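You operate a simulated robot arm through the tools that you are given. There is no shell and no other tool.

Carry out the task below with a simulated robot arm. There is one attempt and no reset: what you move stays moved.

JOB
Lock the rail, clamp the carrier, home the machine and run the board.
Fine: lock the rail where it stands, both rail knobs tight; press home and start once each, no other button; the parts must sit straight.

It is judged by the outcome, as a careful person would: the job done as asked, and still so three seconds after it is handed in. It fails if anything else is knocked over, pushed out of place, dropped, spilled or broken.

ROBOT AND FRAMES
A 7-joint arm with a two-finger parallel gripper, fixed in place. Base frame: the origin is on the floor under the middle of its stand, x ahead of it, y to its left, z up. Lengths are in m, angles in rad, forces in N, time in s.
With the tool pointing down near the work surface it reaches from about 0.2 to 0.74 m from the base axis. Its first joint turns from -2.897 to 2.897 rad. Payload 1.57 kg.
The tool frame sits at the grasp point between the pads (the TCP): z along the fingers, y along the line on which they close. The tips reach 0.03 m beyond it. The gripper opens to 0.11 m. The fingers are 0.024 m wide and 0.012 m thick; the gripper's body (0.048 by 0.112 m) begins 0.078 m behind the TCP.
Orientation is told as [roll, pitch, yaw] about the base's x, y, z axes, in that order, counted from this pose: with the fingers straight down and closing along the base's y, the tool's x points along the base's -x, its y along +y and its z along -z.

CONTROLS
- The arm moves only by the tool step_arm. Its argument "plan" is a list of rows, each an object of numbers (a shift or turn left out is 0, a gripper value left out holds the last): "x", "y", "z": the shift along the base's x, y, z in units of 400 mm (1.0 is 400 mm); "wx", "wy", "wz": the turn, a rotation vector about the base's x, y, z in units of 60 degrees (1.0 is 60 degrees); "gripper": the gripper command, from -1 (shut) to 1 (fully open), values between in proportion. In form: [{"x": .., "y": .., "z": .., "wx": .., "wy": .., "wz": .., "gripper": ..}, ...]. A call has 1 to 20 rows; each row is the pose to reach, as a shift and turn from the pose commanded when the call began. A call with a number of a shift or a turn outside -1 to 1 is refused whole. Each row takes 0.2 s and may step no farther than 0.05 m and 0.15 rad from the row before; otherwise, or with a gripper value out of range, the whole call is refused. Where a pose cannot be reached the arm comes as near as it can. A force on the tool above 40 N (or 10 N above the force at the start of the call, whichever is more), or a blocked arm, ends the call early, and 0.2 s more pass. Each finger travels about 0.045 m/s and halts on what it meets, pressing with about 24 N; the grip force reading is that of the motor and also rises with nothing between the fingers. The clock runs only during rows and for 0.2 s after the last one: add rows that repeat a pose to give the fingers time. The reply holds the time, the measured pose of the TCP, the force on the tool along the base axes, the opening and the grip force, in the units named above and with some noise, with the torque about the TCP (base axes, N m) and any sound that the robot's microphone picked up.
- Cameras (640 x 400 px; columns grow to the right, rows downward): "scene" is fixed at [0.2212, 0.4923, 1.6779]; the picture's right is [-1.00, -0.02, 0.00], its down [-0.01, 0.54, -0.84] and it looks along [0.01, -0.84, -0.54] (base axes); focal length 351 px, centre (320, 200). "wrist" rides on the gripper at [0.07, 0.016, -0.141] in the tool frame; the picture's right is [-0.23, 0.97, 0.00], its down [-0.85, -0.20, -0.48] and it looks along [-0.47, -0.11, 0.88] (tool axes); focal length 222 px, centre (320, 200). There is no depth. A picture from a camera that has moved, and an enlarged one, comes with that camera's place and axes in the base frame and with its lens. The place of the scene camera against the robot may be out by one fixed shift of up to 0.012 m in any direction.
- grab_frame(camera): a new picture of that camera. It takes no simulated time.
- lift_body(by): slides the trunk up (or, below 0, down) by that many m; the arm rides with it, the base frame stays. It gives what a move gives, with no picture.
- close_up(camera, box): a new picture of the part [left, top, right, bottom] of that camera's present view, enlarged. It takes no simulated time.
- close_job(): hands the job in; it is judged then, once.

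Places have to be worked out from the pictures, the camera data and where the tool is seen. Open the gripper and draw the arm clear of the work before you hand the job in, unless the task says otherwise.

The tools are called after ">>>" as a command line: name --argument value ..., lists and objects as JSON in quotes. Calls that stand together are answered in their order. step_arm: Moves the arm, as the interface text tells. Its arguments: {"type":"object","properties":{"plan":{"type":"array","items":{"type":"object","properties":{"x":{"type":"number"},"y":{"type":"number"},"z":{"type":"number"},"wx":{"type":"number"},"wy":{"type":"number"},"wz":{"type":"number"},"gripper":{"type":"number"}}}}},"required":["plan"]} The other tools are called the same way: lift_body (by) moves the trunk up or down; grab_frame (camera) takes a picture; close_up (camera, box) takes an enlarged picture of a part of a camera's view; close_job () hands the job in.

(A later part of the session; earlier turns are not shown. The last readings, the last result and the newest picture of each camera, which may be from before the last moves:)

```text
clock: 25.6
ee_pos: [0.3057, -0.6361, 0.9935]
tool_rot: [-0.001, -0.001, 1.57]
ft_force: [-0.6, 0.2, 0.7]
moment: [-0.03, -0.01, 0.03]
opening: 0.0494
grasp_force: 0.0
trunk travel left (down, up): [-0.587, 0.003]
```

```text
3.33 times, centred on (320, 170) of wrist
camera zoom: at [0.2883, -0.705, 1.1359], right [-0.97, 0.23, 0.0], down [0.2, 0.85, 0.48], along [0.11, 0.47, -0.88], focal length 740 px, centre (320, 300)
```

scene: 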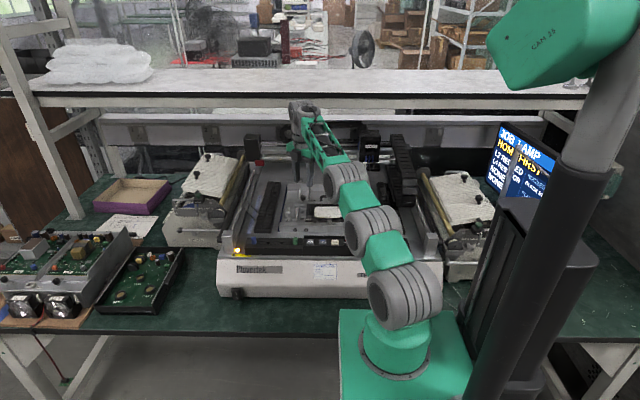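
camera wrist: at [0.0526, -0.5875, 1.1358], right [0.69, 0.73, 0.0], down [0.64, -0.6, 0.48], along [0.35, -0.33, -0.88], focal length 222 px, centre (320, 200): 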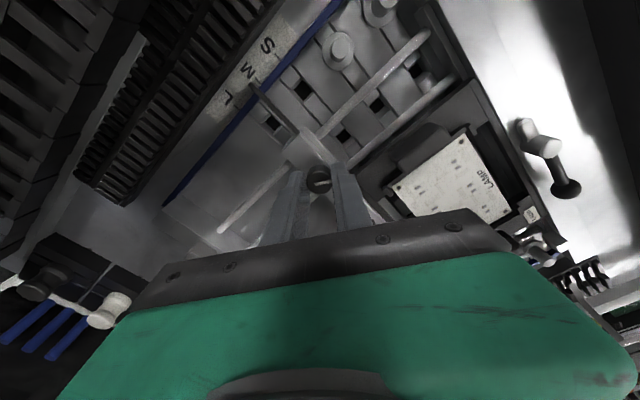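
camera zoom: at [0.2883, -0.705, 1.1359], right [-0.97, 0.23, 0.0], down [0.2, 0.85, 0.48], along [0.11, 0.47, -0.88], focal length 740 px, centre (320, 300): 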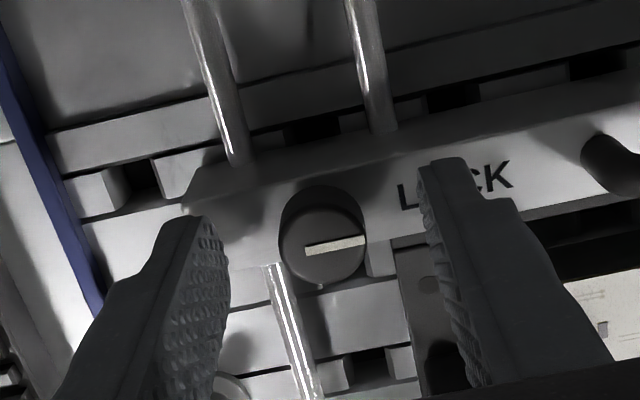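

Same picture as at knob A, no contact force. I close on the knob and start turning clockwise.

>>> step_arm --plan '[{"gripper": -1}, {"gripper": -1}, {"gripper": -1}, {"gripper": -1, "wz": -0.1}, {"wz": -0.2}, {"wz": -0.3}, {"wz": -0.4}, {"wz": -0.5}, {"wz": -0.5}]'

>>> close_up --camera "wrist" --box '[250, 110, 390, 230]'

```text
clock: 27.6
ee_pos: [0.3044, -0.6357, 0.9924]
tool_rot: [0.0, -0.001, 1.042]
ft_force: [-14.1, -1.6, -6.4]
moment: [-0.46, 0.66, 0.01]
opening: 0.0205
grasp_force: 34.0
trunk travel left (down, up): [-0.587, 0.003]
```

```text
3.33 times, centred on (320, 170) of wrist
camera zoom: at [0.2549, -0.6878, 1.1358], right [-0.73, 0.69, 0.0], down [0.6, 0.64, 0.48], along [0.33, 0.35, -0.88], focal length 740 px, centre (320, 300)
```

zoom: 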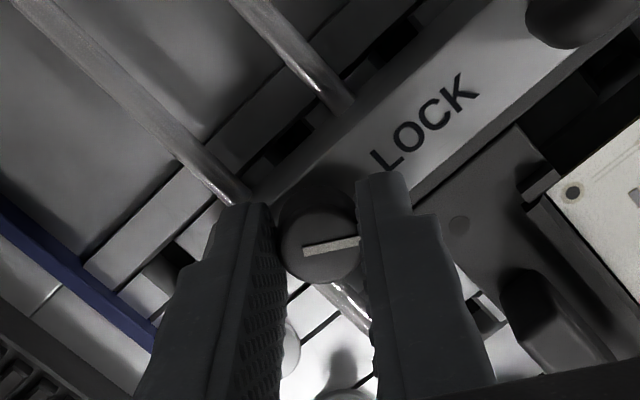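

The knob turned 30° but a -14 N side force shows the grip is off-centre in x. I ease 1.5 mm toward -x, then continue clockwise.

>>> step_arm --plan '[{"x": -0.004}, {"x": -0.004}]'

```text
clock: 28.2
ee_pos: [0.3052, -0.6355, 0.9933]
tool_rot: [0.0, -0.002, 1.046]
ft_force: [-7.6, 1.3, -6.4]
moment: [0.33, 0.01, -0.02]
opening: 0.0204
grasp_force: 34.2
trunk travel left (down, up): [-0.587, 0.003]
```

That halved it. I ease slightly more and continue turning.

>>> step_arm --plan '[{"x": -0.003, "z": -0.001}, {"x": -0.003, "z": -0.001, "wz": -0.1}, {"x": -0.003, "z": -0.001, "wz": -0.2}, {"x": -0.003, "z": -0.001, "wz": -0.3}, {"x": -0.003, "z": -0.001, "wz": -0.4}, {"x": -0.003, "z": -0.001, "wz": -0.5}, {"x": -0.003, "z": -0.001, "wz": -0.5}]'

```text
clock: 29.8
ee_pos: [0.304, -0.6364, 0.9936]
tool_rot: [0.0, 0.0, 0.522]
ft_force: [13.3, 0.6, -4.8]
moment: [0.07, -0.42, 0.01]
opening: 0.0206
grasp_force: 33.8
trunk travel left (down, up): [-0.587, 0.003]
```

Side force now +13 N as the small offset rotates with the grip; I give back about 1.5 mm in x and continue.

>>> step_arm --plan '[{"x": 0.004}, {"x": 0.004, "wz": -0.1}, {"x": 0.004, "wz": -0.2}, {"x": 0.004, "wz": -0.3}, {"x": 0.004, "wz": -0.4}, {"x": 0.004, "wz": -0.5}, {"x": 0.004, "wz": -0.5}]'

```text
clock: 31.4
ee_pos: [0.3032, -0.6367, 0.993]
tool_rot: [0.0, 0.001, -0.002]
ft_force: [5.3, -0.4, -2.6]
moment: [0.01, -0.1, -0.02]
opening: 0.0202
grasp_force: 33.8
trunk travel left (down, up): [-0.587, 0.003]
```

Forces are low again at 90° of turn. I continue another 30°.

>>> step_arm --plan '[{"x": 0.001, "wz": -0.1}, {"x": 0.001, "wz": -0.2}, {"x": 0.001, "wz": -0.3}, {"x": 0.001, "wz": -0.4}, {"x": 0.001, "wz": -0.5}, {"x": 0.001, "wz": -0.5}]'

>>> close_up --camera "wrist" --box '[250, 110, 390, 230]'

```text
clock: 32.8
ee_pos: [0.3052, -0.637, 0.9936]
tool_rot: [0.0, 0.001, -0.525]
ft_force: [2.5, -0.1, -3.0]
moment: [0.03, 0.03, 0.01]
opening: 0.0204
grasp_force: 33.7
trunk travel left (down, up): [-0.587, 0.003]
```

```text
3.33 times, centred on (320, 170) of wrist
camera zoom: at [0.2519, -0.587, 1.136], right [0.69, 0.73, 0.0], down [0.64, -0.6, 0.48], along [0.35, -0.33, -0.88], focal length 740 px, centre (320, 300)
```

zoom: 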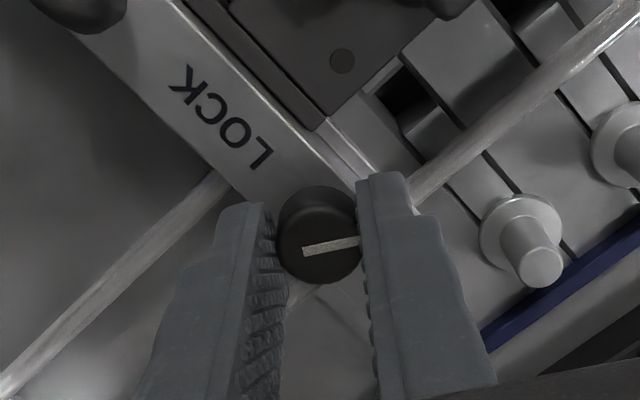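

The knob follows cleanly. I turn further, expecting it to come tight in the next 15–25°.

>>> step_arm --plan '[{"wz": -0.1}, {"wz": -0.2}, {"wz": -0.3}, {"wz": -0.4}, {"wz": -0.5}, {"wz": -0.6}, {"wz": -0.6}]'

>>> close_up --camera "wrist" --box '[250, 110, 390, 230]'

```text
clock: 34.4
ee_pos: [0.3043, -0.6373, 0.9945]
tool_rot: [-0.001, -0.001, -1.154]
ft_force: [0.1, -0.5, -0.5]
moment: [0.06, 0.01, 0.18]
opening: 0.0205
grasp_force: 34.0
trunk travel left (down, up): [-0.587, 0.003]
```

```text
3.33 times, centred on (320, 170) of wrist
camera zoom: at [0.2906, -0.5655, 1.1366], right [0.98, 0.19, 0.0], down [0.16, -0.86, 0.48], along [0.09, -0.47, -0.88], focal length 740 px, centre (320, 300)
```

zoom: 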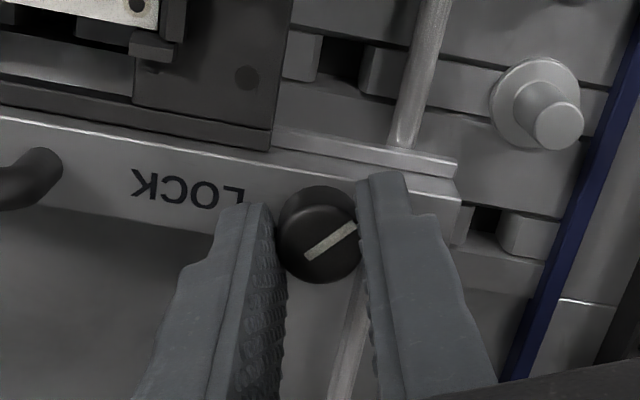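

Same slip and residual torque as knob A, so knob B is tight at its stop. I release, rise, and compare both knobs.

>>> step_arm --plan '[{"gripper": -0.1}, {"gripper": -0.1}, {"gripper": -0.1}, {"z": 0.05, "gripper": -0.1}, {"z": 0.1, "gripper": -0.1}, {"y": 0.06, "z": 0.15, "gripper": -0.1}, {"y": 0.12, "z": 0.2, "gripper": -0.1}, {"x": -0.05, "y": 0.2, "z": 0.2, "gripper": -0.1}, {"x": -0.1, "y": 0.28, "z": 0.2, "gripper": -0.1}, {"x": -0.1, "y": 0.28, "z": 0.2, "gripper": -0.1}]'

>>> grab_frame --camera "wrist"

>>> close_up --camera "scene" --box '[270, 175, 380, 250]'

```text
clock: 36.6
ee_pos: [0.2654, -0.5236, 1.0721]
tool_rot: [0.001, 0.0, -1.154]
ft_force: [0.1, -0.6, 0.5]
moment: [-0.02, -0.01, -0.03]
opening: 0.0495
grasp_force: 0.0
trunk travel left (down, up): [-0.587, 0.003]
```

```text
taken
camera wrist: at [0.2514, -0.454, 1.2152], right [0.98, 0.19, 0.0], down [0.16, -0.86, 0.48], along [0.09, -0.47, -0.88], focal length 222 px, centre (320, 200)
```

wrist: 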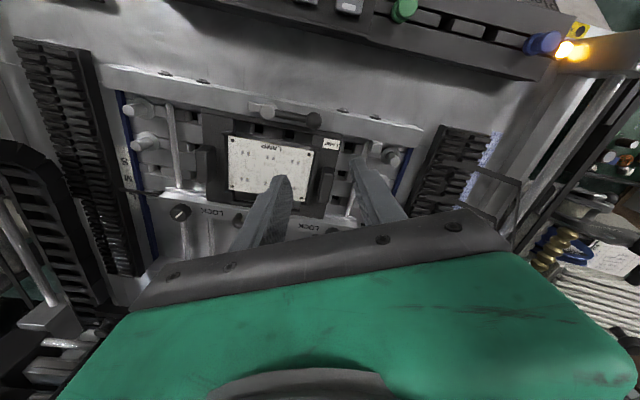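

```text
5.33 times, centred on (325, 212) of scene
camera zoom: at [0.2212, 0.4923, 1.6779], right [-1.0, -0.02, 0.0], down [-0.01, 0.54, -0.84], along [0.01, -0.84, -0.54], focal length 1870 px, centre (293, 133)
```

zoom: 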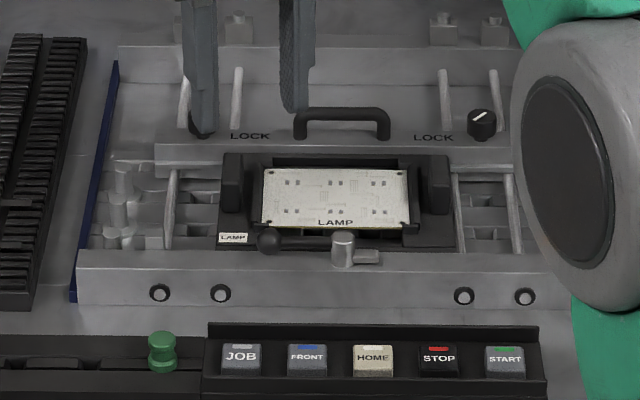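

Both knobs done. Now I study the clamp lever from this opposite viewpoint.

>>> close_up --camera "wrist" --box '[230, 80, 350, 155]'

>>> close_up --camera "wrist" --box '[150, 180, 370, 250]'

>>> close_up --camera "scene" --box '[300, 205, 350, 230]'

```text
5.33 times, centred on (290, 118) of wrist
camera zoom: at [0.2514, -0.454, 1.2152], right [0.98, 0.19, 0.0], down [0.16, -0.86, 0.48], along [0.09, -0.47, -0.88], focal length 1185 px, centre (480, 640)
```

zoom: 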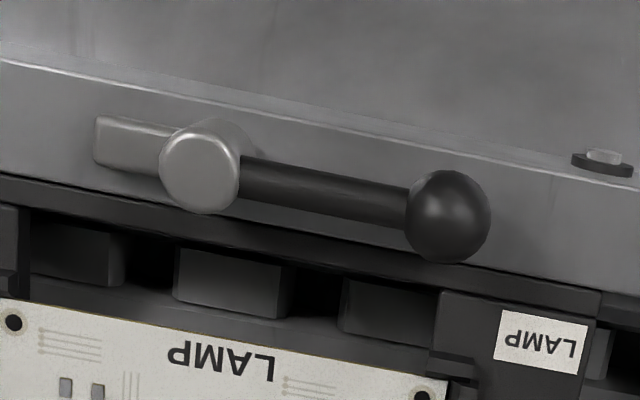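

```text
2.91 times, centred on (260, 215) of wrist
camera zoom: at [0.2514, -0.454, 1.2152], right [0.98, 0.19, 0.0], down [0.16, -0.86, 0.48], along [0.09, -0.47, -0.88], focal length 646 px, centre (494, 156)
```

zoom: 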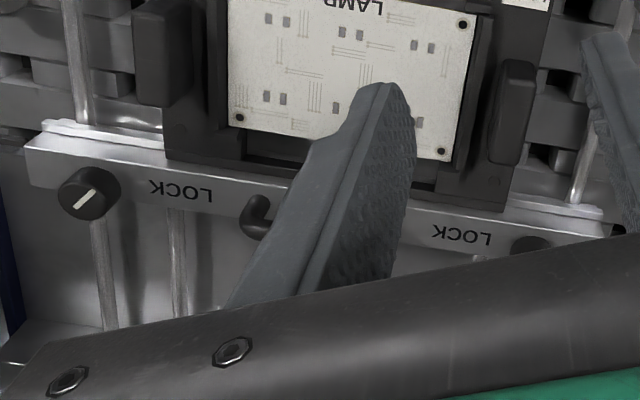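

```text
12.80 times, centred on (325, 218) of scene
camera zoom: at [0.2212, 0.4923, 1.6779], right [-1.0, -0.02, 0.0], down [-0.01, 0.54, -0.84], along [0.01, -0.84, -0.54], focal length 4489 px, centre (256, -24)
```

zoom: 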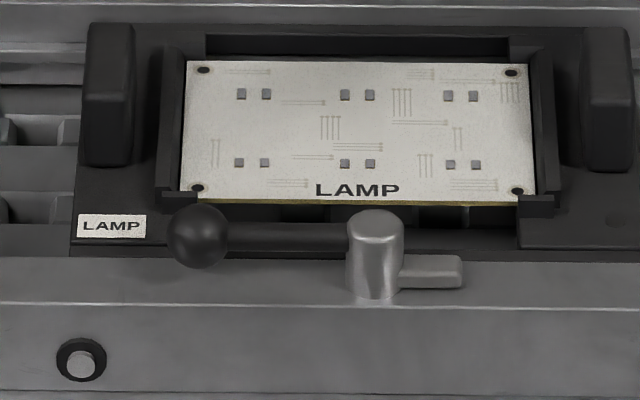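

The ball is at about (0.2525, -0.493, 0.971), 16.5 mm across, and the post at (0.204, -0.494), so the arm is about 49 mm long. The stub points to -x, so the ball must swing a quarter turn from +x toward +y (the operator side), bringing the stub over the carrier. I turn the tool back to yaw 0 above the ball.

>>> step_arm --plan '[{"x": -0.005, "y": 0.012, "wz": 0.14}, {"x": -0.01, "y": 0.025, "wz": 0.28}, {"x": -0.015, "y": 0.037, "wz": 0.42}, {"x": -0.02, "y": 0.05, "wz": 0.56}, {"x": -0.025, "y": 0.062, "wz": 0.7}, {"x": -0.03, "y": 0.075, "wz": 0.84}, {"x": -0.0315, "y": 0.079, "wz": 0.98}, {"x": -0.0315, "y": 0.079, "wz": 0.98}]'

>>> step_arm --plan '[{"wz": 0.12}, {"wz": 0.12}]'

>>> grab_frame --camera "wrist"

>>> close_up --camera "wrist" --box '[250, 90, 390, 210]'

```text
clock: 38.4
ee_pos: [0.2531, -0.4921, 1.0731]
tool_rot: [-0.001, 0.0, -0.124]
ft_force: [0.1, 0.3, 0.8]
moment: [0.0, 0.02, 0.0]
opening: 0.0493
grasp_force: 0.1
trunk travel left (down, up): [-0.587, 0.003]
```

```text
clock: 39.0
ee_pos: [0.2517, -0.4932, 1.0735]
tool_rot: [0.001, -0.001, 0.0]
ft_force: [0.0, -0.4, 0.6]
moment: [-0.01, 0.01, -0.02]
opening: 0.0498
grasp_force: 0.0
trunk travel left (down, up): [-0.587, 0.003]
```

```text
taken
camera wrist: at [0.182, -0.4759, 1.2162], right [0.23, 0.97, 0.0], down [0.86, -0.2, 0.48], along [0.47, -0.11, -0.88], focal length 222 px, centre (320, 200)
```

wrist: 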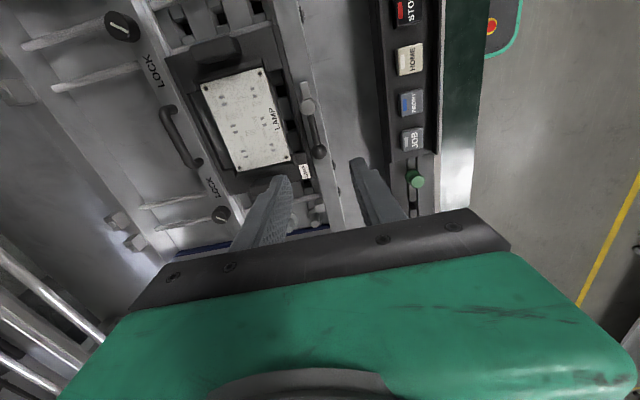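

```text
3.33 times, centred on (320, 150) of wrist
camera zoom: at [0.182, -0.4759, 1.2162], right [0.23, 0.97, 0.0], down [0.86, -0.2, 0.48], along [0.47, -0.11, -0.88], focal length 740 px, centre (320, 367)
```

zoom: 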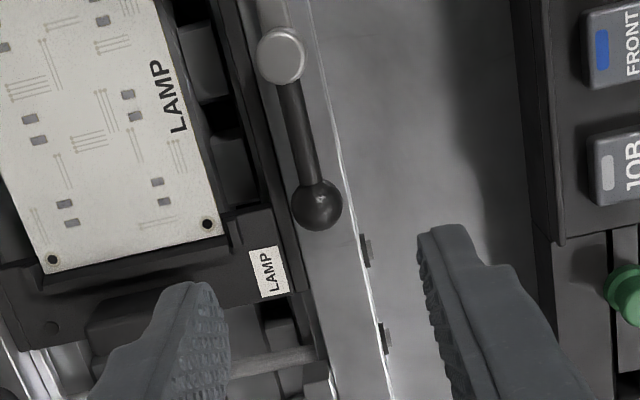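

The view confirms the ball at (0.2515, -0.493) and post at (0.2035, -0.4935), nearly directly under the TCP. I narrow the fingers and descend around the ball with tips stopping around 0.963, above the front rail.

>>> step_arm --plan '[{"y": -0.003, "z": -0.06, "gripper": -0.35}, {"y": -0.003, "z": -0.12, "gripper": -0.35}, {"y": -0.003, "z": -0.17, "gripper": -0.35}, {"y": -0.003, "z": -0.2, "gripper": -0.35}, {"y": -0.003, "z": -0.2, "gripper": -0.35}]'

>>> close_up --camera "wrist" --box '[250, 110, 390, 230]'

>>> close_up --camera "scene" --box '[280, 190, 350, 240]'

```text
clock: 40.2
ee_pos: [0.2525, -0.4942, 0.9938]
tool_rot: [0.0, 0.0, -0.001]
ft_force: [0.9, 0.5, -0.3]
moment: [0.01, 0.02, 0.0]
opening: 0.0359
grasp_force: 0.1
trunk travel left (down, up): [-0.587, 0.003]
```

```text
3.33 times, centred on (320, 170) of wrist
camera zoom: at [0.1828, -0.4772, 1.1365], right [0.23, 0.97, 0.0], down [0.85, -0.2, 0.48], along [0.47, -0.11, -0.88], focal length 740 px, centre (320, 300)
```

zoom: 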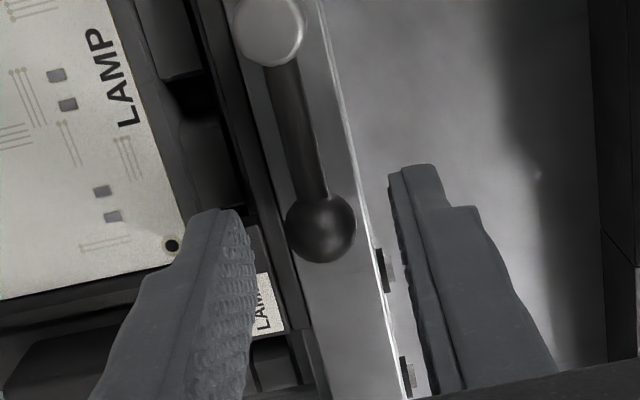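

```text
8.00 times, centred on (315, 215) of scene
camera zoom: at [0.2212, 0.4923, 1.6779], right [-1.0, -0.02, 0.0], down [-0.01, 0.54, -0.84], along [0.01, -0.84, -0.54], focal length 2806 px, centre (360, 80)
```

zoom: 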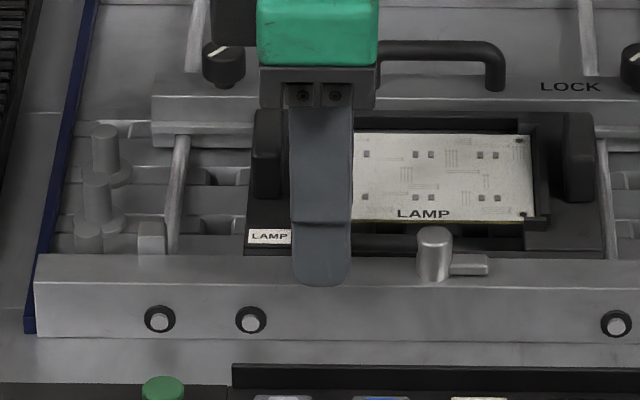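

The ball sits centred between the fingers, with the tips about 3 mm below its middle. I lower 3 mm more and close to a loose hold around it.

>>> step_arm --plan '[{"z": -0.008, "gripper": -0.35}, {"z": -0.008, "gripper": -0.66}, {"z": -0.008, "gripper": -0.66}, {"z": -0.008, "gripper": -0.66}]'

>>> close_up --camera "wrist" --box '[250, 110, 390, 230]'

```text
clock: 41.2
ee_pos: [0.2519, -0.4934, 0.991]
tool_rot: [-0.001, -0.002, 0.001]
ft_force: [-0.3, 0.3, -0.5]
moment: [0.01, -0.01, -0.01]
opening: 0.0186
grasp_force: 0.6
trunk travel left (down, up): [-0.587, 0.003]
```

```text
3.33 times, centred on (320, 170) of wrist
camera zoom: at [0.182, -0.4774, 1.1334], right [0.23, 0.97, 0.0], down [0.85, -0.2, 0.48], along [0.47, -0.11, -0.88], focal length 740 px, centre (320, 300)
```

zoom: 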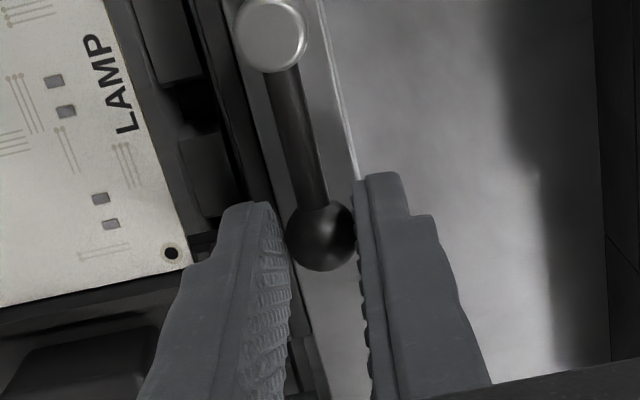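

The ball is held loosely with no force. I sweep the first 30° of the arc, toward +y, with the tool yaw following.

>>> step_arm --plan '[{"x": -0.001, "y": 0.0158, "wz": 0.125}, {"x": -0.0041, "y": 0.0314, "wz": 0.25}, {"x": -0.0092, "y": 0.0464, "wz": 0.375}, {"x": -0.0162, "y": 0.0606, "wz": 0.5}, {"x": -0.0162, "y": 0.0606, "wz": 0.5}]'

>>> close_up --camera "wrist" --box '[250, 90, 390, 210]'

>>> close_up --camera "scene" --box '[280, 190, 350, 240]'

```text
clock: 42.4
ee_pos: [0.2459, -0.4696, 0.991]
tool_rot: [0.0, 0.0, 0.523]
ft_force: [0.0, -0.3, -0.3]
moment: [0.0, -0.01, 0.0]
opening: 0.0187
grasp_force: 0.1
trunk travel left (down, up): [-0.587, 0.003]
```

```text
3.33 times, centred on (320, 150) of wrist
camera zoom: at [0.1768, -0.4896, 1.1334], right [-0.29, 0.96, 0.0], down [0.84, 0.26, 0.48], along [0.46, 0.14, -0.88], focal length 740 px, centre (320, 367)
```

zoom: 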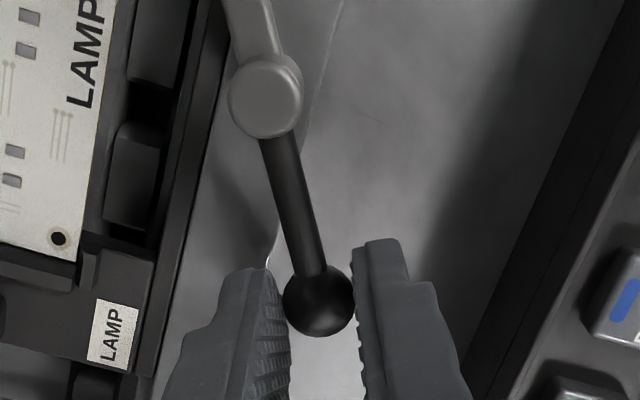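

```text
8.00 times, centred on (315, 215) of scene
camera zoom: at [0.2212, 0.4923, 1.6779], right [-1.0, -0.02, 0.0], down [-0.01, 0.54, -0.84], along [0.01, -0.84, -0.54], focal length 2806 px, centre (360, 80)
```

zoom: 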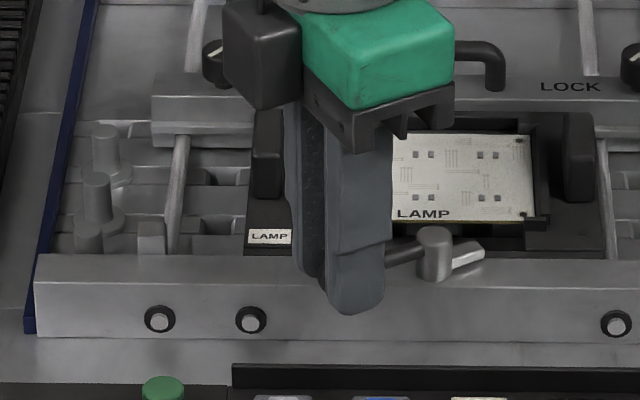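

The lever swings freely and the stub is turning toward the carrier. I continue to 60°.

>>> step_arm --plan '[{"x": -0.0088, "y": 0.0132, "wz": 0.125}, {"x": -0.0193, "y": 0.0251, "wz": 0.25}, {"x": -0.0312, "y": 0.0356, "wz": 0.375}, {"x": -0.0444, "y": 0.0444, "wz": 0.5}, {"x": -0.0444, "y": 0.0444, "wz": 0.5}]'

>>> close_up --camera "wrist" --box '[250, 90, 390, 210]'

>>> close_up --camera "scene" --box '[280, 190, 350, 240]'

```text
clock: 43.6
ee_pos: [0.228, -0.4513, 0.9911]
tool_rot: [0.0, 0.0, 1.047]
ft_force: [0.7, 0.5, -0.6]
moment: [-0.01, -0.04, -0.02]
opening: 0.0186
grasp_force: 0.1
trunk travel left (down, up): [-0.587, 0.003]
```

```text
3.33 times, centred on (320, 150) of wrist
camera zoom: at [0.178, -0.5031, 1.133], right [-0.73, 0.68, 0.0], down [0.6, 0.64, 0.48], along [0.33, 0.35, -0.88], focal length 740 px, centre (320, 367)
```

zoom: 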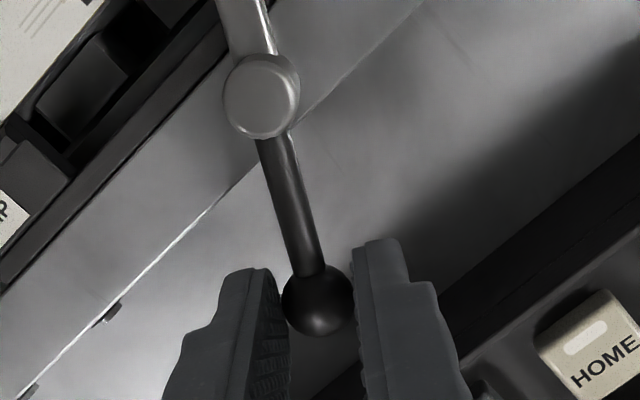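

```text
8.00 times, centred on (315, 215) of scene
camera zoom: at [0.2212, 0.4923, 1.6779], right [-1.0, -0.02, 0.0], down [-0.01, 0.54, -0.84], along [0.01, -0.84, -0.54], focal length 2806 px, centre (360, 80)
```

zoom: 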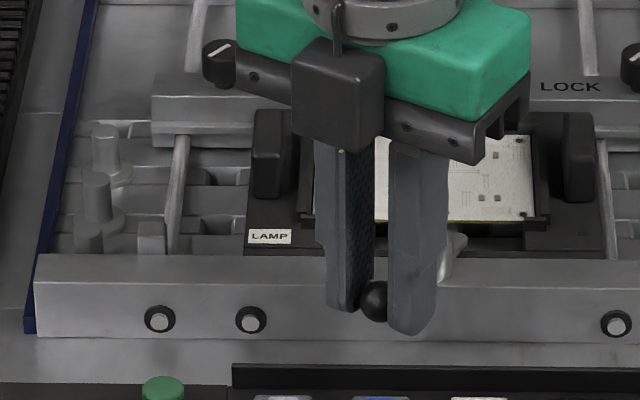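

Still free with no force at 60°. I sweep the remaining 30° to the quarter turn.

>>> step_arm --plan '[{"x": -0.0142, "y": 0.007, "wz": 0.125}, {"x": -0.0292, "y": 0.0121, "wz": 0.25}, {"x": -0.0448, "y": 0.0152, "wz": 0.375}, {"x": -0.0606, "y": 0.0162, "wz": 0.5}, {"x": -0.0606, "y": 0.0162, "wz": 0.5}]'

>>> close_up --camera "wrist" --box '[250, 90, 390, 210]'

>>> close_up --camera "scene" --box '[280, 190, 350, 240]'

```text
clock: 44.8
ee_pos: [0.2031, -0.4467, 0.9904]
tool_rot: [0.0, 0.0, 1.571]
ft_force: [1.1, -0.4, 0.5]
moment: [0.0, -0.02, -0.01]
opening: 0.02
grasp_force: 0.7
trunk travel left (down, up): [-0.587, 0.003]
```

```text
3.33 times, centred on (320, 150) of wrist
camera zoom: at [0.1868, -0.5143, 1.1326], right [-0.97, 0.23, 0.0], down [0.2, 0.86, 0.48], along [0.11, 0.47, -0.88], focal length 740 px, centre (320, 367)
```

zoom: 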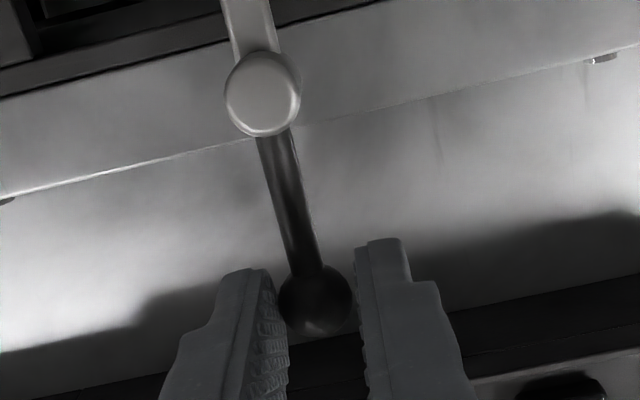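

```text
8.00 times, centred on (315, 215) of scene
camera zoom: at [0.2212, 0.4923, 1.6779], right [-1.0, -0.02, 0.0], down [-0.01, 0.54, -0.84], along [0.01, -0.84, -0.54], focal length 2806 px, centre (360, 80)
```

zoom: 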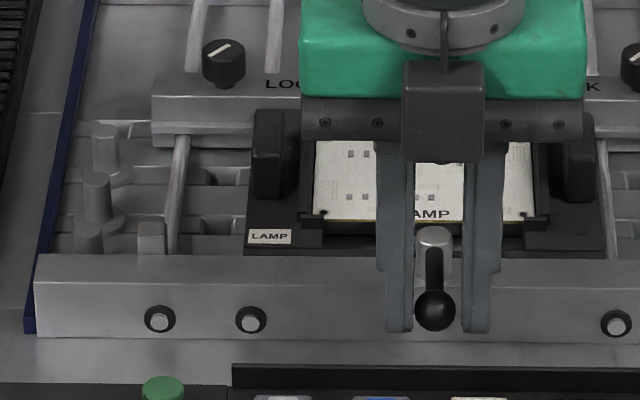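

The lever is now nearly along y with the stub over the carrier; the trailing finger feels slight resistance. I grip the ball firmly and push several degrees more to feel for the end stop.

>>> step_arm --plan '[{"gripper": -1}, {"gripper": -1}, {"x": -0.006, "wz": 0.05, "gripper": -1}, {"x": -0.012, "wz": 0.1, "gripper": -1}, {"x": -0.012, "wz": 0.1, "gripper": -1}]'

>>> close_up --camera "wrist" --box '[250, 90, 390, 210]'

```text
clock: 46.0
ee_pos: [0.2033, -0.4461, 0.9903]
tool_rot: [0.0, 0.0, 1.679]
ft_force: [28.8, -2.3, -3.9]
moment: [-0.26, -0.64, 0.11]
opening: 0.0178
grasp_force: 31.6
trunk travel left (down, up): [-0.587, 0.003]
```

```text
3.33 times, centred on (320, 150) of wrist
camera zoom: at [0.1939, -0.5161, 1.1327], right [-0.99, 0.12, 0.0], down [0.11, 0.87, 0.48], along [0.06, 0.47, -0.88], focal length 740 px, centre (320, 367)
```

zoom: 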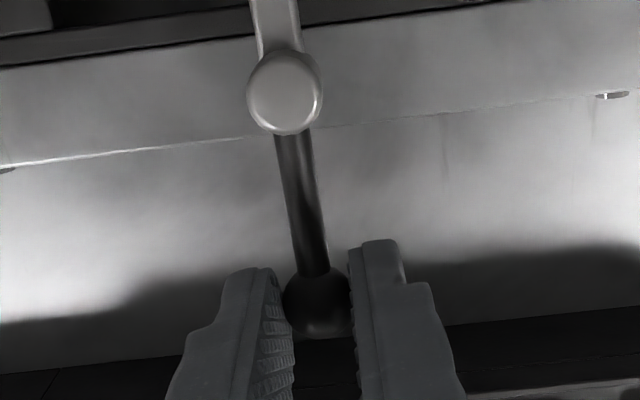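

Force rose to 29 N against the stop at about 90°, so the clamp is fully thrown. I relax the push, open, rise and verify it stays.

>>> step_arm --plan '[{"x": 0.01, "wz": -0.1, "gripper": -1}, {"x": 0.01, "wz": -0.1, "gripper": -0.35}, {"x": 0.01, "wz": -0.1, "gripper": -0.35}, {"x": 0.01, "wz": -0.1, "gripper": -0.35}, {"x": 0.01, "wz": -0.1, "z": 0.06, "gripper": -0.35}, {"x": 0.01, "wz": -0.1, "z": 0.13, "gripper": -0.35}, {"x": 0.01, "wz": -0.1, "z": 0.2, "gripper": -0.35}, {"x": 0.01, "wz": -0.1, "z": 0.2, "gripper": -0.35}]'

>>> grab_frame --camera "wrist"

>>> close_up --camera "scene" --box '[270, 185, 370, 250]'

```text
clock: 47.8
ee_pos: [0.203, -0.447, 1.0696]
tool_rot: [0.0, -0.001, 1.57]
ft_force: [0.6, -0.3, -0.7]
moment: [-0.01, 0.05, 0.0]
opening: 0.0357
grasp_force: 0.0
trunk travel left (down, up): [-0.587, 0.003]
```

```text
taken
camera wrist: at [0.1859, -0.5154, 1.213], right [-0.97, 0.23, 0.0], down [0.2, 0.85, 0.48], along [0.11, 0.47, -0.88], focal length 222 px, centre (320, 200)
```

wrist: 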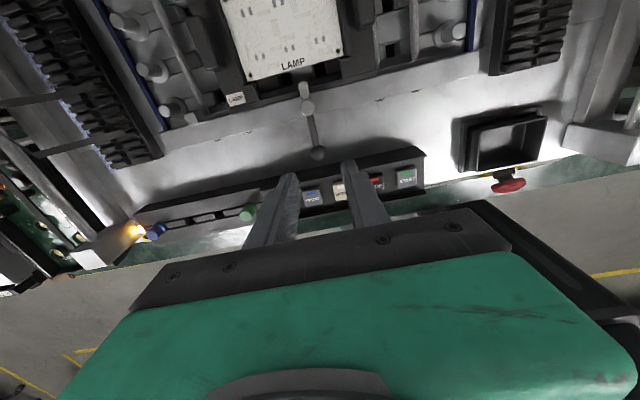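

```text
6.15 times, centred on (320, 218) of scene
camera zoom: at [0.2212, 0.4923, 1.6779], right [-1.0, -0.02, 0.0], down [-0.01, 0.54, -0.84], along [0.01, -0.84, -0.54], focal length 2158 px, centre (320, 92)
```

zoom: 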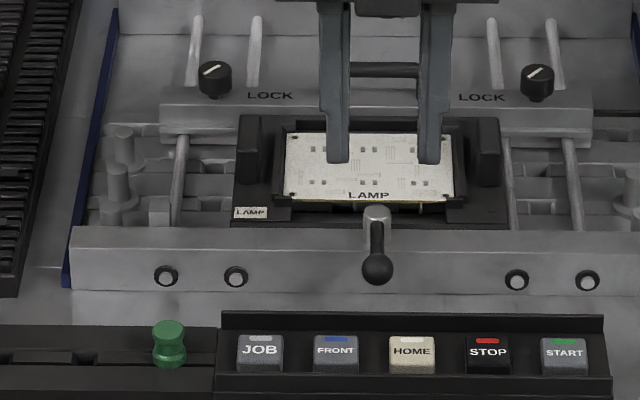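

Both knob pointers match and the clamp lever stays thrown, with the carrier straight between the rails. Now I move over the HOME button, staying high, to locate the buttons accurately.

>>> step_arm --plan '[{"z": 0.05, "gripper": 0.2}, {"x": -0.02, "y": 0.07, "z": 0.05, "gripper": 0.2}, {"x": -0.035, "y": 0.15, "z": 0.05, "gripper": 0.2}, {"x": -0.035, "y": 0.15, "z": 0.05, "gripper": 0.2}]'

>>> grab_frame --camera "wrist"

>>> close_up --camera "wrist" --box '[230, 90, 410, 220]'

>>> close_up --camera "scene" --box '[280, 220, 380, 260]'

```text
clock: 48.8
ee_pos: [0.1892, -0.3851, 1.0914]
tool_rot: [0.001, 0.0, 1.57]
ft_force: [-0.1, 0.2, 0.0]
moment: [-0.01, 0.01, 0.01]
opening: 0.0661
grasp_force: 0.1
trunk travel left (down, up): [-0.587, 0.003]
```

```text
taken
camera wrist: at [0.1727, -0.4546, 1.2333], right [-0.97, 0.23, 0.0], down [0.2, 0.85, 0.48], along [0.11, 0.47, -0.88], focal length 222 px, centre (320, 200)
```

wrist: 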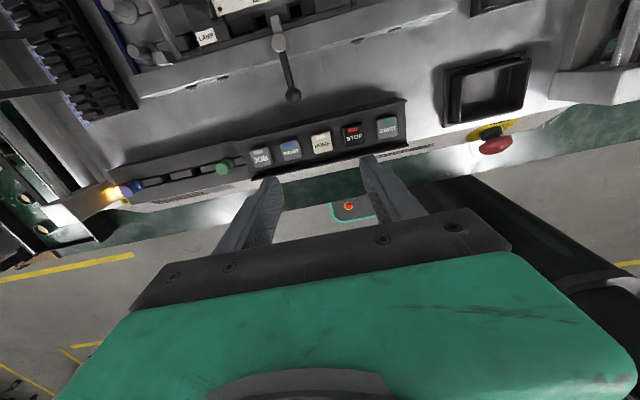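

```text
3.08 times, centred on (320, 155) of wrist
camera zoom: at [0.1727, -0.4546, 1.2333], right [-0.97, 0.23, 0.0], down [0.2, 0.85, 0.48], along [0.11, 0.47, -0.88], focal length 684 px, centre (320, 338)
```

zoom: 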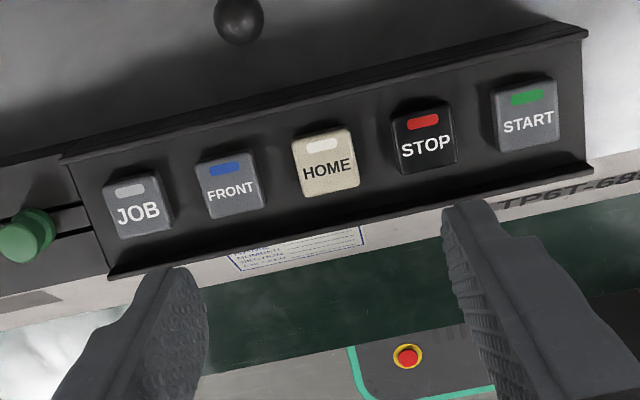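

```text
6.40 times, centred on (330, 240) of scene
camera zoom: at [0.2212, 0.4923, 1.6779], right [-1.0, -0.02, 0.0], down [-0.01, 0.54, -0.84], along [0.01, -0.84, -0.54], focal length 2245 px, centre (256, -56)
```

zoom: 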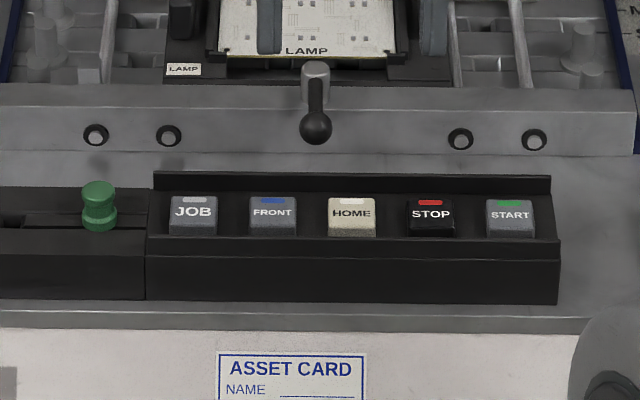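

HOME's top is at about (0.187, -0.385, 0.955) and START near (0.104, -0.385), at about 41 mm pitch, with room for closed fingertips. I close the fingers and come down to about 15 mm above HOME.

>>> step_arm --plan '[{"x": -0.004, "y": -0.001, "gripper": -1}, {"x": -0.004, "y": -0.001, "z": -0.05, "gripper": -1}, {"x": -0.004, "y": -0.001, "z": -0.11, "gripper": -1}, {"x": -0.004, "y": -0.001, "z": -0.17, "gripper": -1}, {"x": -0.004, "y": -0.001, "z": -0.22, "gripper": -1}, {"x": -0.004, "y": -0.001, "z": -0.22, "gripper": -1}]'

>>> close_up --camera "wrist" --box '[250, 110, 390, 230]'

>>> close_up --camera "scene" --box '[280, 205, 380, 260]'

>>> close_up --camera "scene" --box '[470, 110, 570, 210]'

```text
clock: 50.2
ee_pos: [0.1876, -0.3849, 1.002]
tool_rot: [0.0, -0.001, 1.57]
ft_force: [-0.4, 0.6, -0.5]
moment: [-0.04, -0.01, 0.02]
opening: 0.0
grasp_force: 21.5
trunk travel left (down, up): [-0.587, 0.003]
```

```text
3.33 times, centred on (320, 170) of wrist
camera zoom: at [0.1707, -0.4538, 1.1456], right [-0.97, 0.23, 0.0], down [0.2, 0.85, 0.48], along [0.11, 0.47, -0.88], focal length 740 px, centre (320, 300)
```

zoom: 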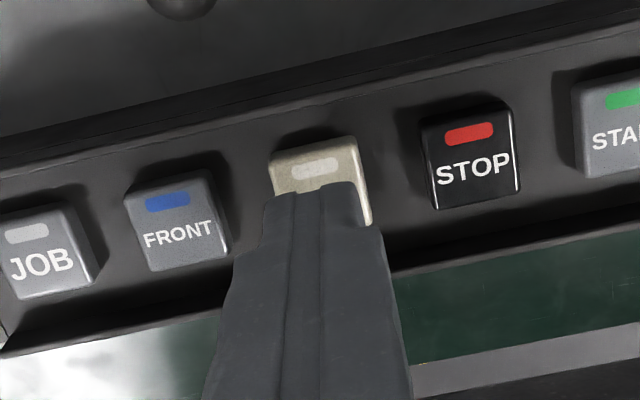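

```text
6.40 times, centred on (330, 232) of scene
camera zoom: at [0.2212, 0.4923, 1.6779], right [-1.0, -0.02, 0.0], down [-0.01, 0.54, -0.84], along [0.01, -0.84, -0.54], focal length 2245 px, centre (256, -8)
```

zoom: 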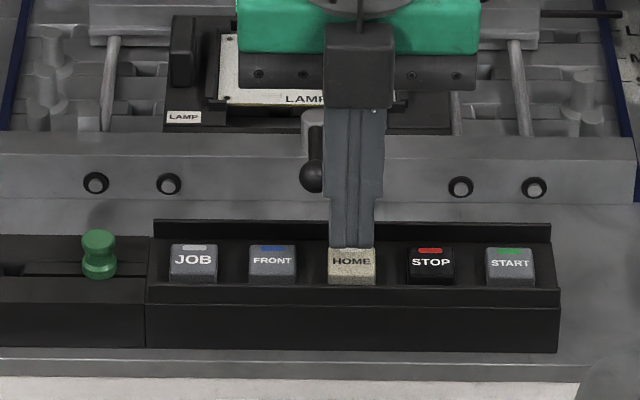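

```text
4.00 times, centred on (520, 160) of scene
camera zoom: at [0.2212, 0.4923, 1.6779], right [-1.0, -0.02, 0.0], down [-0.01, 0.54, -0.84], along [0.01, -0.84, -0.54], focal length 1403 px, centre (-480, 360)
```

zoom: 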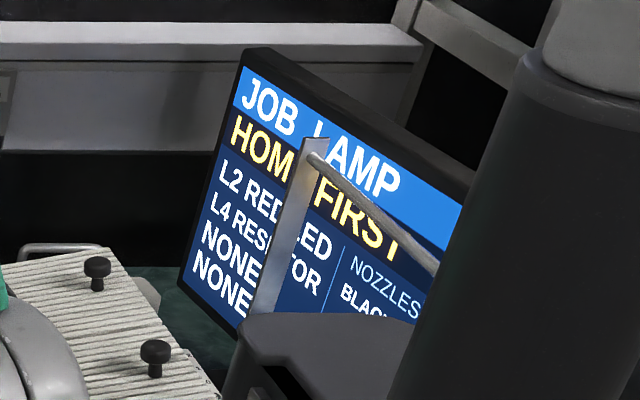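

Fingertips are centred above HOME, 15–20 mm up, and the screen still says HOME FIRST. I descend slowly to first contact.

>>> step_arm --plan '[{"z": -0.025}, {"z": -0.04}, {"z": -0.046}, {"z": -0.05}, {"z": -0.054}]'

>>> close_up --camera "scene" --box '[470, 110, 570, 210]'

>>> close_up --camera "wrist" --box '[250, 110, 390, 230]'

```text
clock: 51.4
ee_pos: [0.1872, -0.3856, 0.9843]
tool_rot: [-0.003, 0.006, 1.57]
ft_force: [-2.6, 4.0, 29.1]
moment: [0.21, 0.09, 0.03]
opening: 0.0
grasp_force: 21.2
trunk travel left (down, up): [-0.587, 0.003]
heard: click
```

```text
4.00 times, centred on (520, 160) of scene
camera zoom: at [0.2212, 0.4923, 1.6779], right [-1.0, -0.02, 0.0], down [-0.01, 0.54, -0.84], along [0.01, -0.84, -0.54], focal length 1403 px, centre (-480, 360)
```

zoom: 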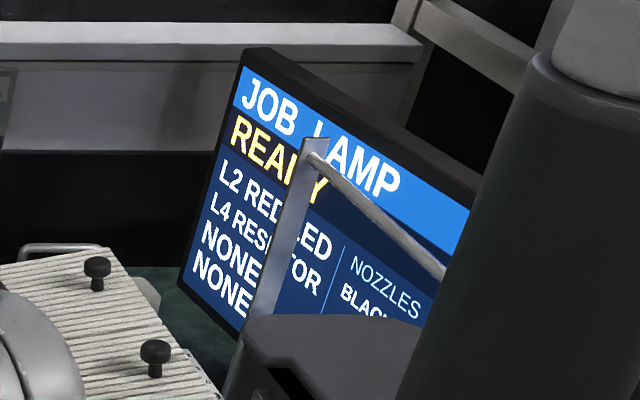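

```text
3.33 times, centred on (320, 170) of wrist
camera zoom: at [0.1701, -0.4539, 1.1265], right [-0.97, 0.23, 0.0], down [0.2, 0.86, 0.47], along [0.11, 0.46, -0.88], focal length 740 px, centre (320, 300)
```

zoom: 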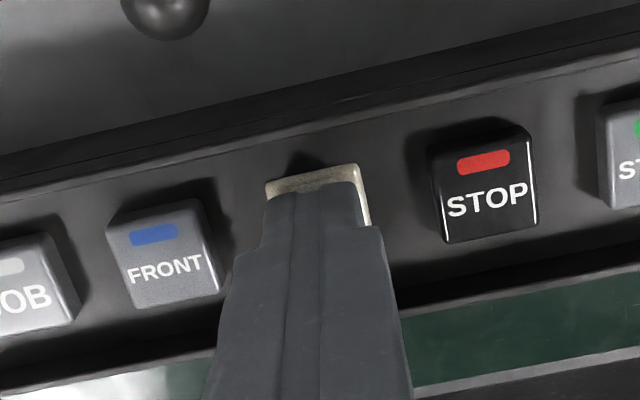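

A click was heard and the screen now reads READY, so HOME is done with one press. I lift straight off it and look at the machine.

>>> step_arm --plan '[{"z": 0.04}, {"z": 0.1}, {"z": 0.15}, {"z": 0.15}]'

>>> grab_frame --camera "scene"

>>> close_up --camera "scene" --box '[220, 130, 400, 260]'

>>> close_up --camera "wrist" --box '[230, 60, 410, 200]'

```text
clock: 52.4
ee_pos: [0.1891, -0.3861, 1.0411]
tool_rot: [-0.001, 0.0, 1.57]
ft_force: [-0.2, 0.0, -0.2]
moment: [0.0, -0.01, -0.01]
opening: 0.0001
grasp_force: 21.1
trunk travel left (down, up): [-0.587, 0.003]
```

```text
taken
```

scene: 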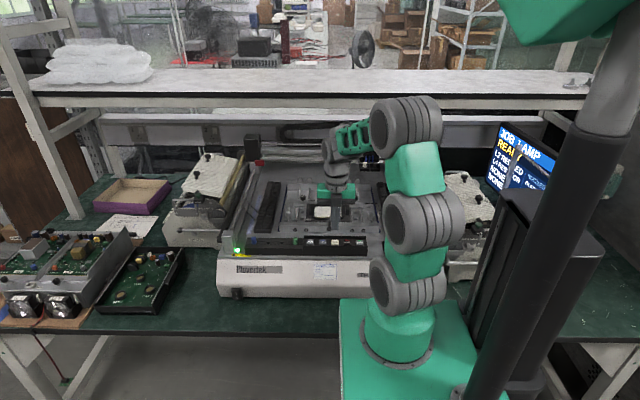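

```text
3.08 times, centred on (310, 195) of scene
camera zoom: at [0.2212, 0.4923, 1.6779], right [-1.0, -0.02, 0.0], down [-0.01, 0.54, -0.84], along [0.01, -0.84, -0.54], focal length 1079 px, centre (351, 215)
```

zoom: 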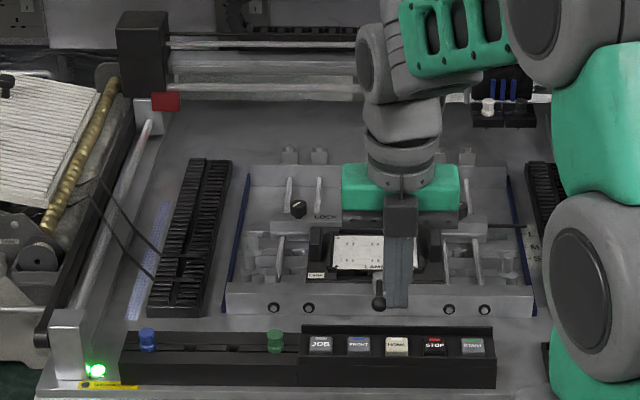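

```text
2.86 times, centred on (320, 130) of wrist
camera zoom: at [0.1711, -0.4554, 1.1836], right [-0.97, 0.23, 0.0], down [0.2, 0.85, 0.48], along [0.11, 0.47, -0.88], focal length 635 px, centre (320, 400)
```

zoom: 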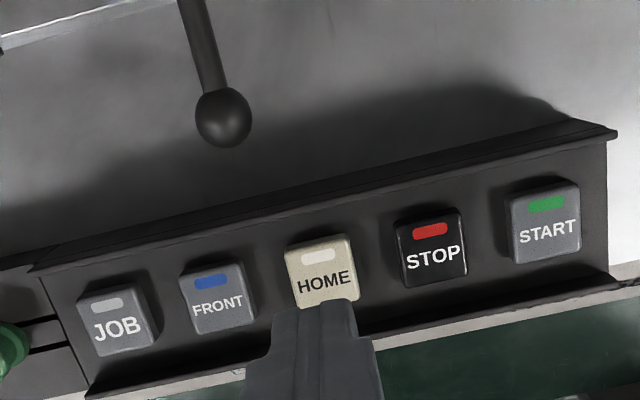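

The beacon is green and the screen reads READY. I move the closed fingertips sideways to above START, at about (0.105, -0.385), staying well above STOP, and check alignment.

>>> step_arm --plan '[{"x": -0.07}, {"x": -0.14}, {"x": -0.204}, {"x": -0.204, "z": -0.05}, {"x": -0.204, "z": -0.1}, {"x": -0.204, "z": -0.1}]'

>>> close_up --camera "wrist" --box '[250, 110, 390, 230]'

>>> close_up --camera "scene" --box '[280, 205, 380, 260]'

```text
clock: 53.8
ee_pos: [0.1051, -0.386, 1.0005]
tool_rot: [-0.006, -0.002, 1.564]
ft_force: [-0.2, 0.1, 0.0]
moment: [0.0, -0.01, 0.02]
opening: 0.0
grasp_force: 20.9
out of reach, approached as far as the arm can: row 3, 4, 5
trunk travel left (down, up): [-0.587, 0.003]
```

```text
3.33 times, centred on (320, 170) of wrist
camera zoom: at [0.0871, -0.4552, 1.1431], right [-0.97, 0.23, -0.01], down [0.2, 0.85, 0.48], along [0.12, 0.47, -0.88], focal length 740 px, centre (320, 300)
```

zoom: 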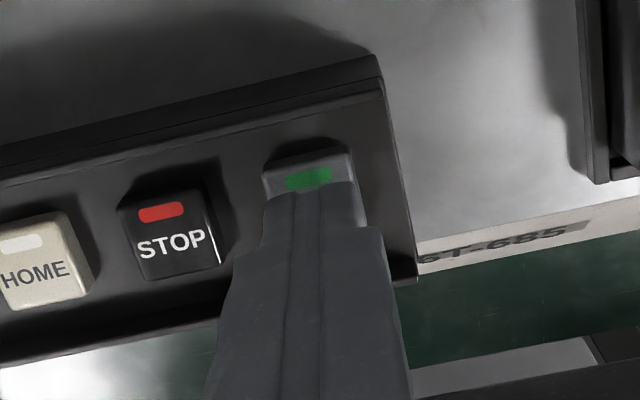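

```text
6.40 times, centred on (330, 232) of scene
camera zoom: at [0.2212, 0.4923, 1.6779], right [-1.0, -0.02, 0.0], down [-0.01, 0.54, -0.84], along [0.01, -0.84, -0.54], focal length 2245 px, centre (256, -8)
```

zoom: 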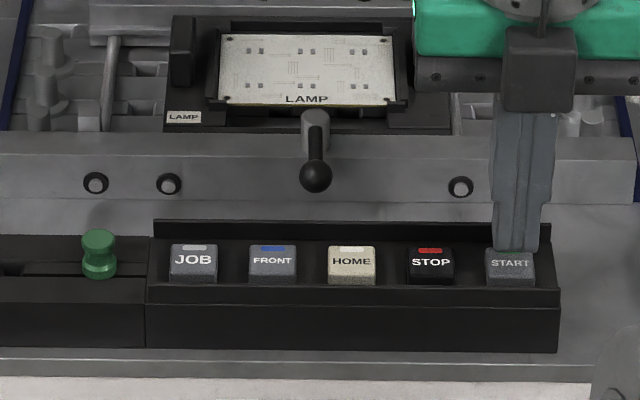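

The tips are centred over START but the arm is right at a joint limit, so I turn the tool back 10° for margin. Then I press once to the same depth that worked for HOME and withdraw up and away in the same call.

>>> step_arm --plan '[{"x": 0.003, "wz": -0.08}, {"x": 0.003, "wz": -0.16}, {"x": 0.003, "wz": -0.16, "z": -0.025}]'

>>> close_up --camera "wrist" --box '[250, 110, 390, 230]'

```text
clock: 54.6
ee_pos: [0.1067, -0.386, 0.9902]
tool_rot: [0.001, -0.001, 1.402]
ft_force: [0.0, 0.0, -0.1]
moment: [0.01, 0.02, 0.01]
opening: 0.0
grasp_force: 21.5
trunk travel left (down, up): [-0.587, 0.003]
```

```text
3.33 times, centred on (320, 170) of wrist
camera zoom: at [0.0782, -0.4505, 1.1332], right [-0.92, 0.39, 0.0], down [0.34, 0.81, 0.48], along [0.19, 0.44, -0.88], focal length 740 px, centre (320, 300)
```

zoom: 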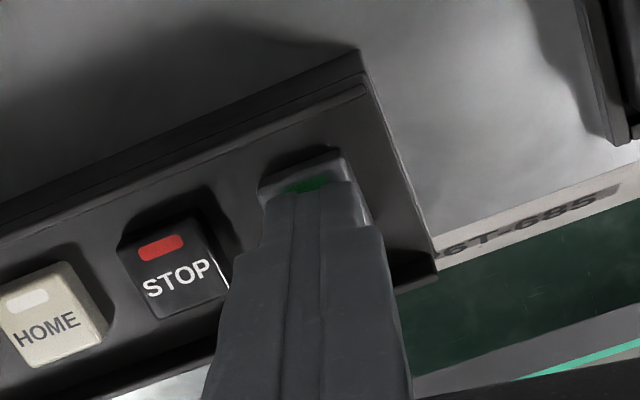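

No limit warning now, tips just above START. I press to the same depth as HOME and then withdraw up and toward the base.

>>> step_arm --plan '[{"z": -0.01}, {"z": -0.016}, {"z": -0.02}, {"z": -0.024}, {"z": 0.03}, {"z": 0.12}, {"y": 0.07, "z": 0.18}, {"y": 0.16, "z": 0.22}, {"y": 0.25, "z": 0.25}, {"y": 0.25, "z": 0.25}]'

>>> grab_frame --camera "scene"

>>> close_up --camera "scene" --box '[470, 110, 570, 210]'

>>> close_up --camera "scene" --box '[220, 130, 400, 260]'

```text
clock: 56.8
ee_pos: [0.1062, -0.2833, 1.0926]
tool_rot: [-0.001, 0.0, 1.402]
ft_force: [-1.7, -0.6, -0.6]
moment: [0.02, -0.03, -0.02]
opening: 0.0
grasp_force: 21.0
trunk travel left (down, up): [-0.587, 0.003]
heard: click
```

```text
taken
```

scene: 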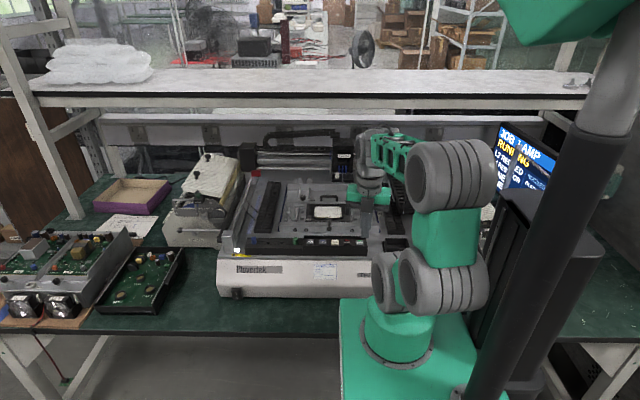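

```text
4.00 times, centred on (520, 160) of scene
camera zoom: at [0.2212, 0.4923, 1.6779], right [-1.0, -0.02, 0.0], down [-0.01, 0.54, -0.84], along [0.01, -0.84, -0.54], focal length 1403 px, centre (-480, 360)
```

zoom: 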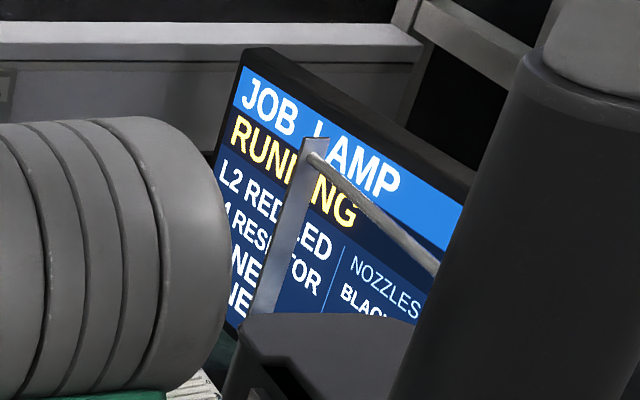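

```text
3.08 times, centred on (310, 195) of scene
camera zoom: at [0.2212, 0.4923, 1.6779], right [-1.0, -0.02, 0.0], down [-0.01, 0.54, -0.84], along [0.01, -0.84, -0.54], focal length 1079 px, centre (351, 215)
```

zoom: 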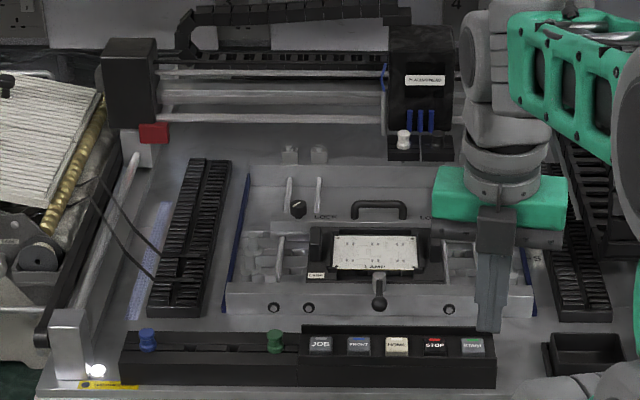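

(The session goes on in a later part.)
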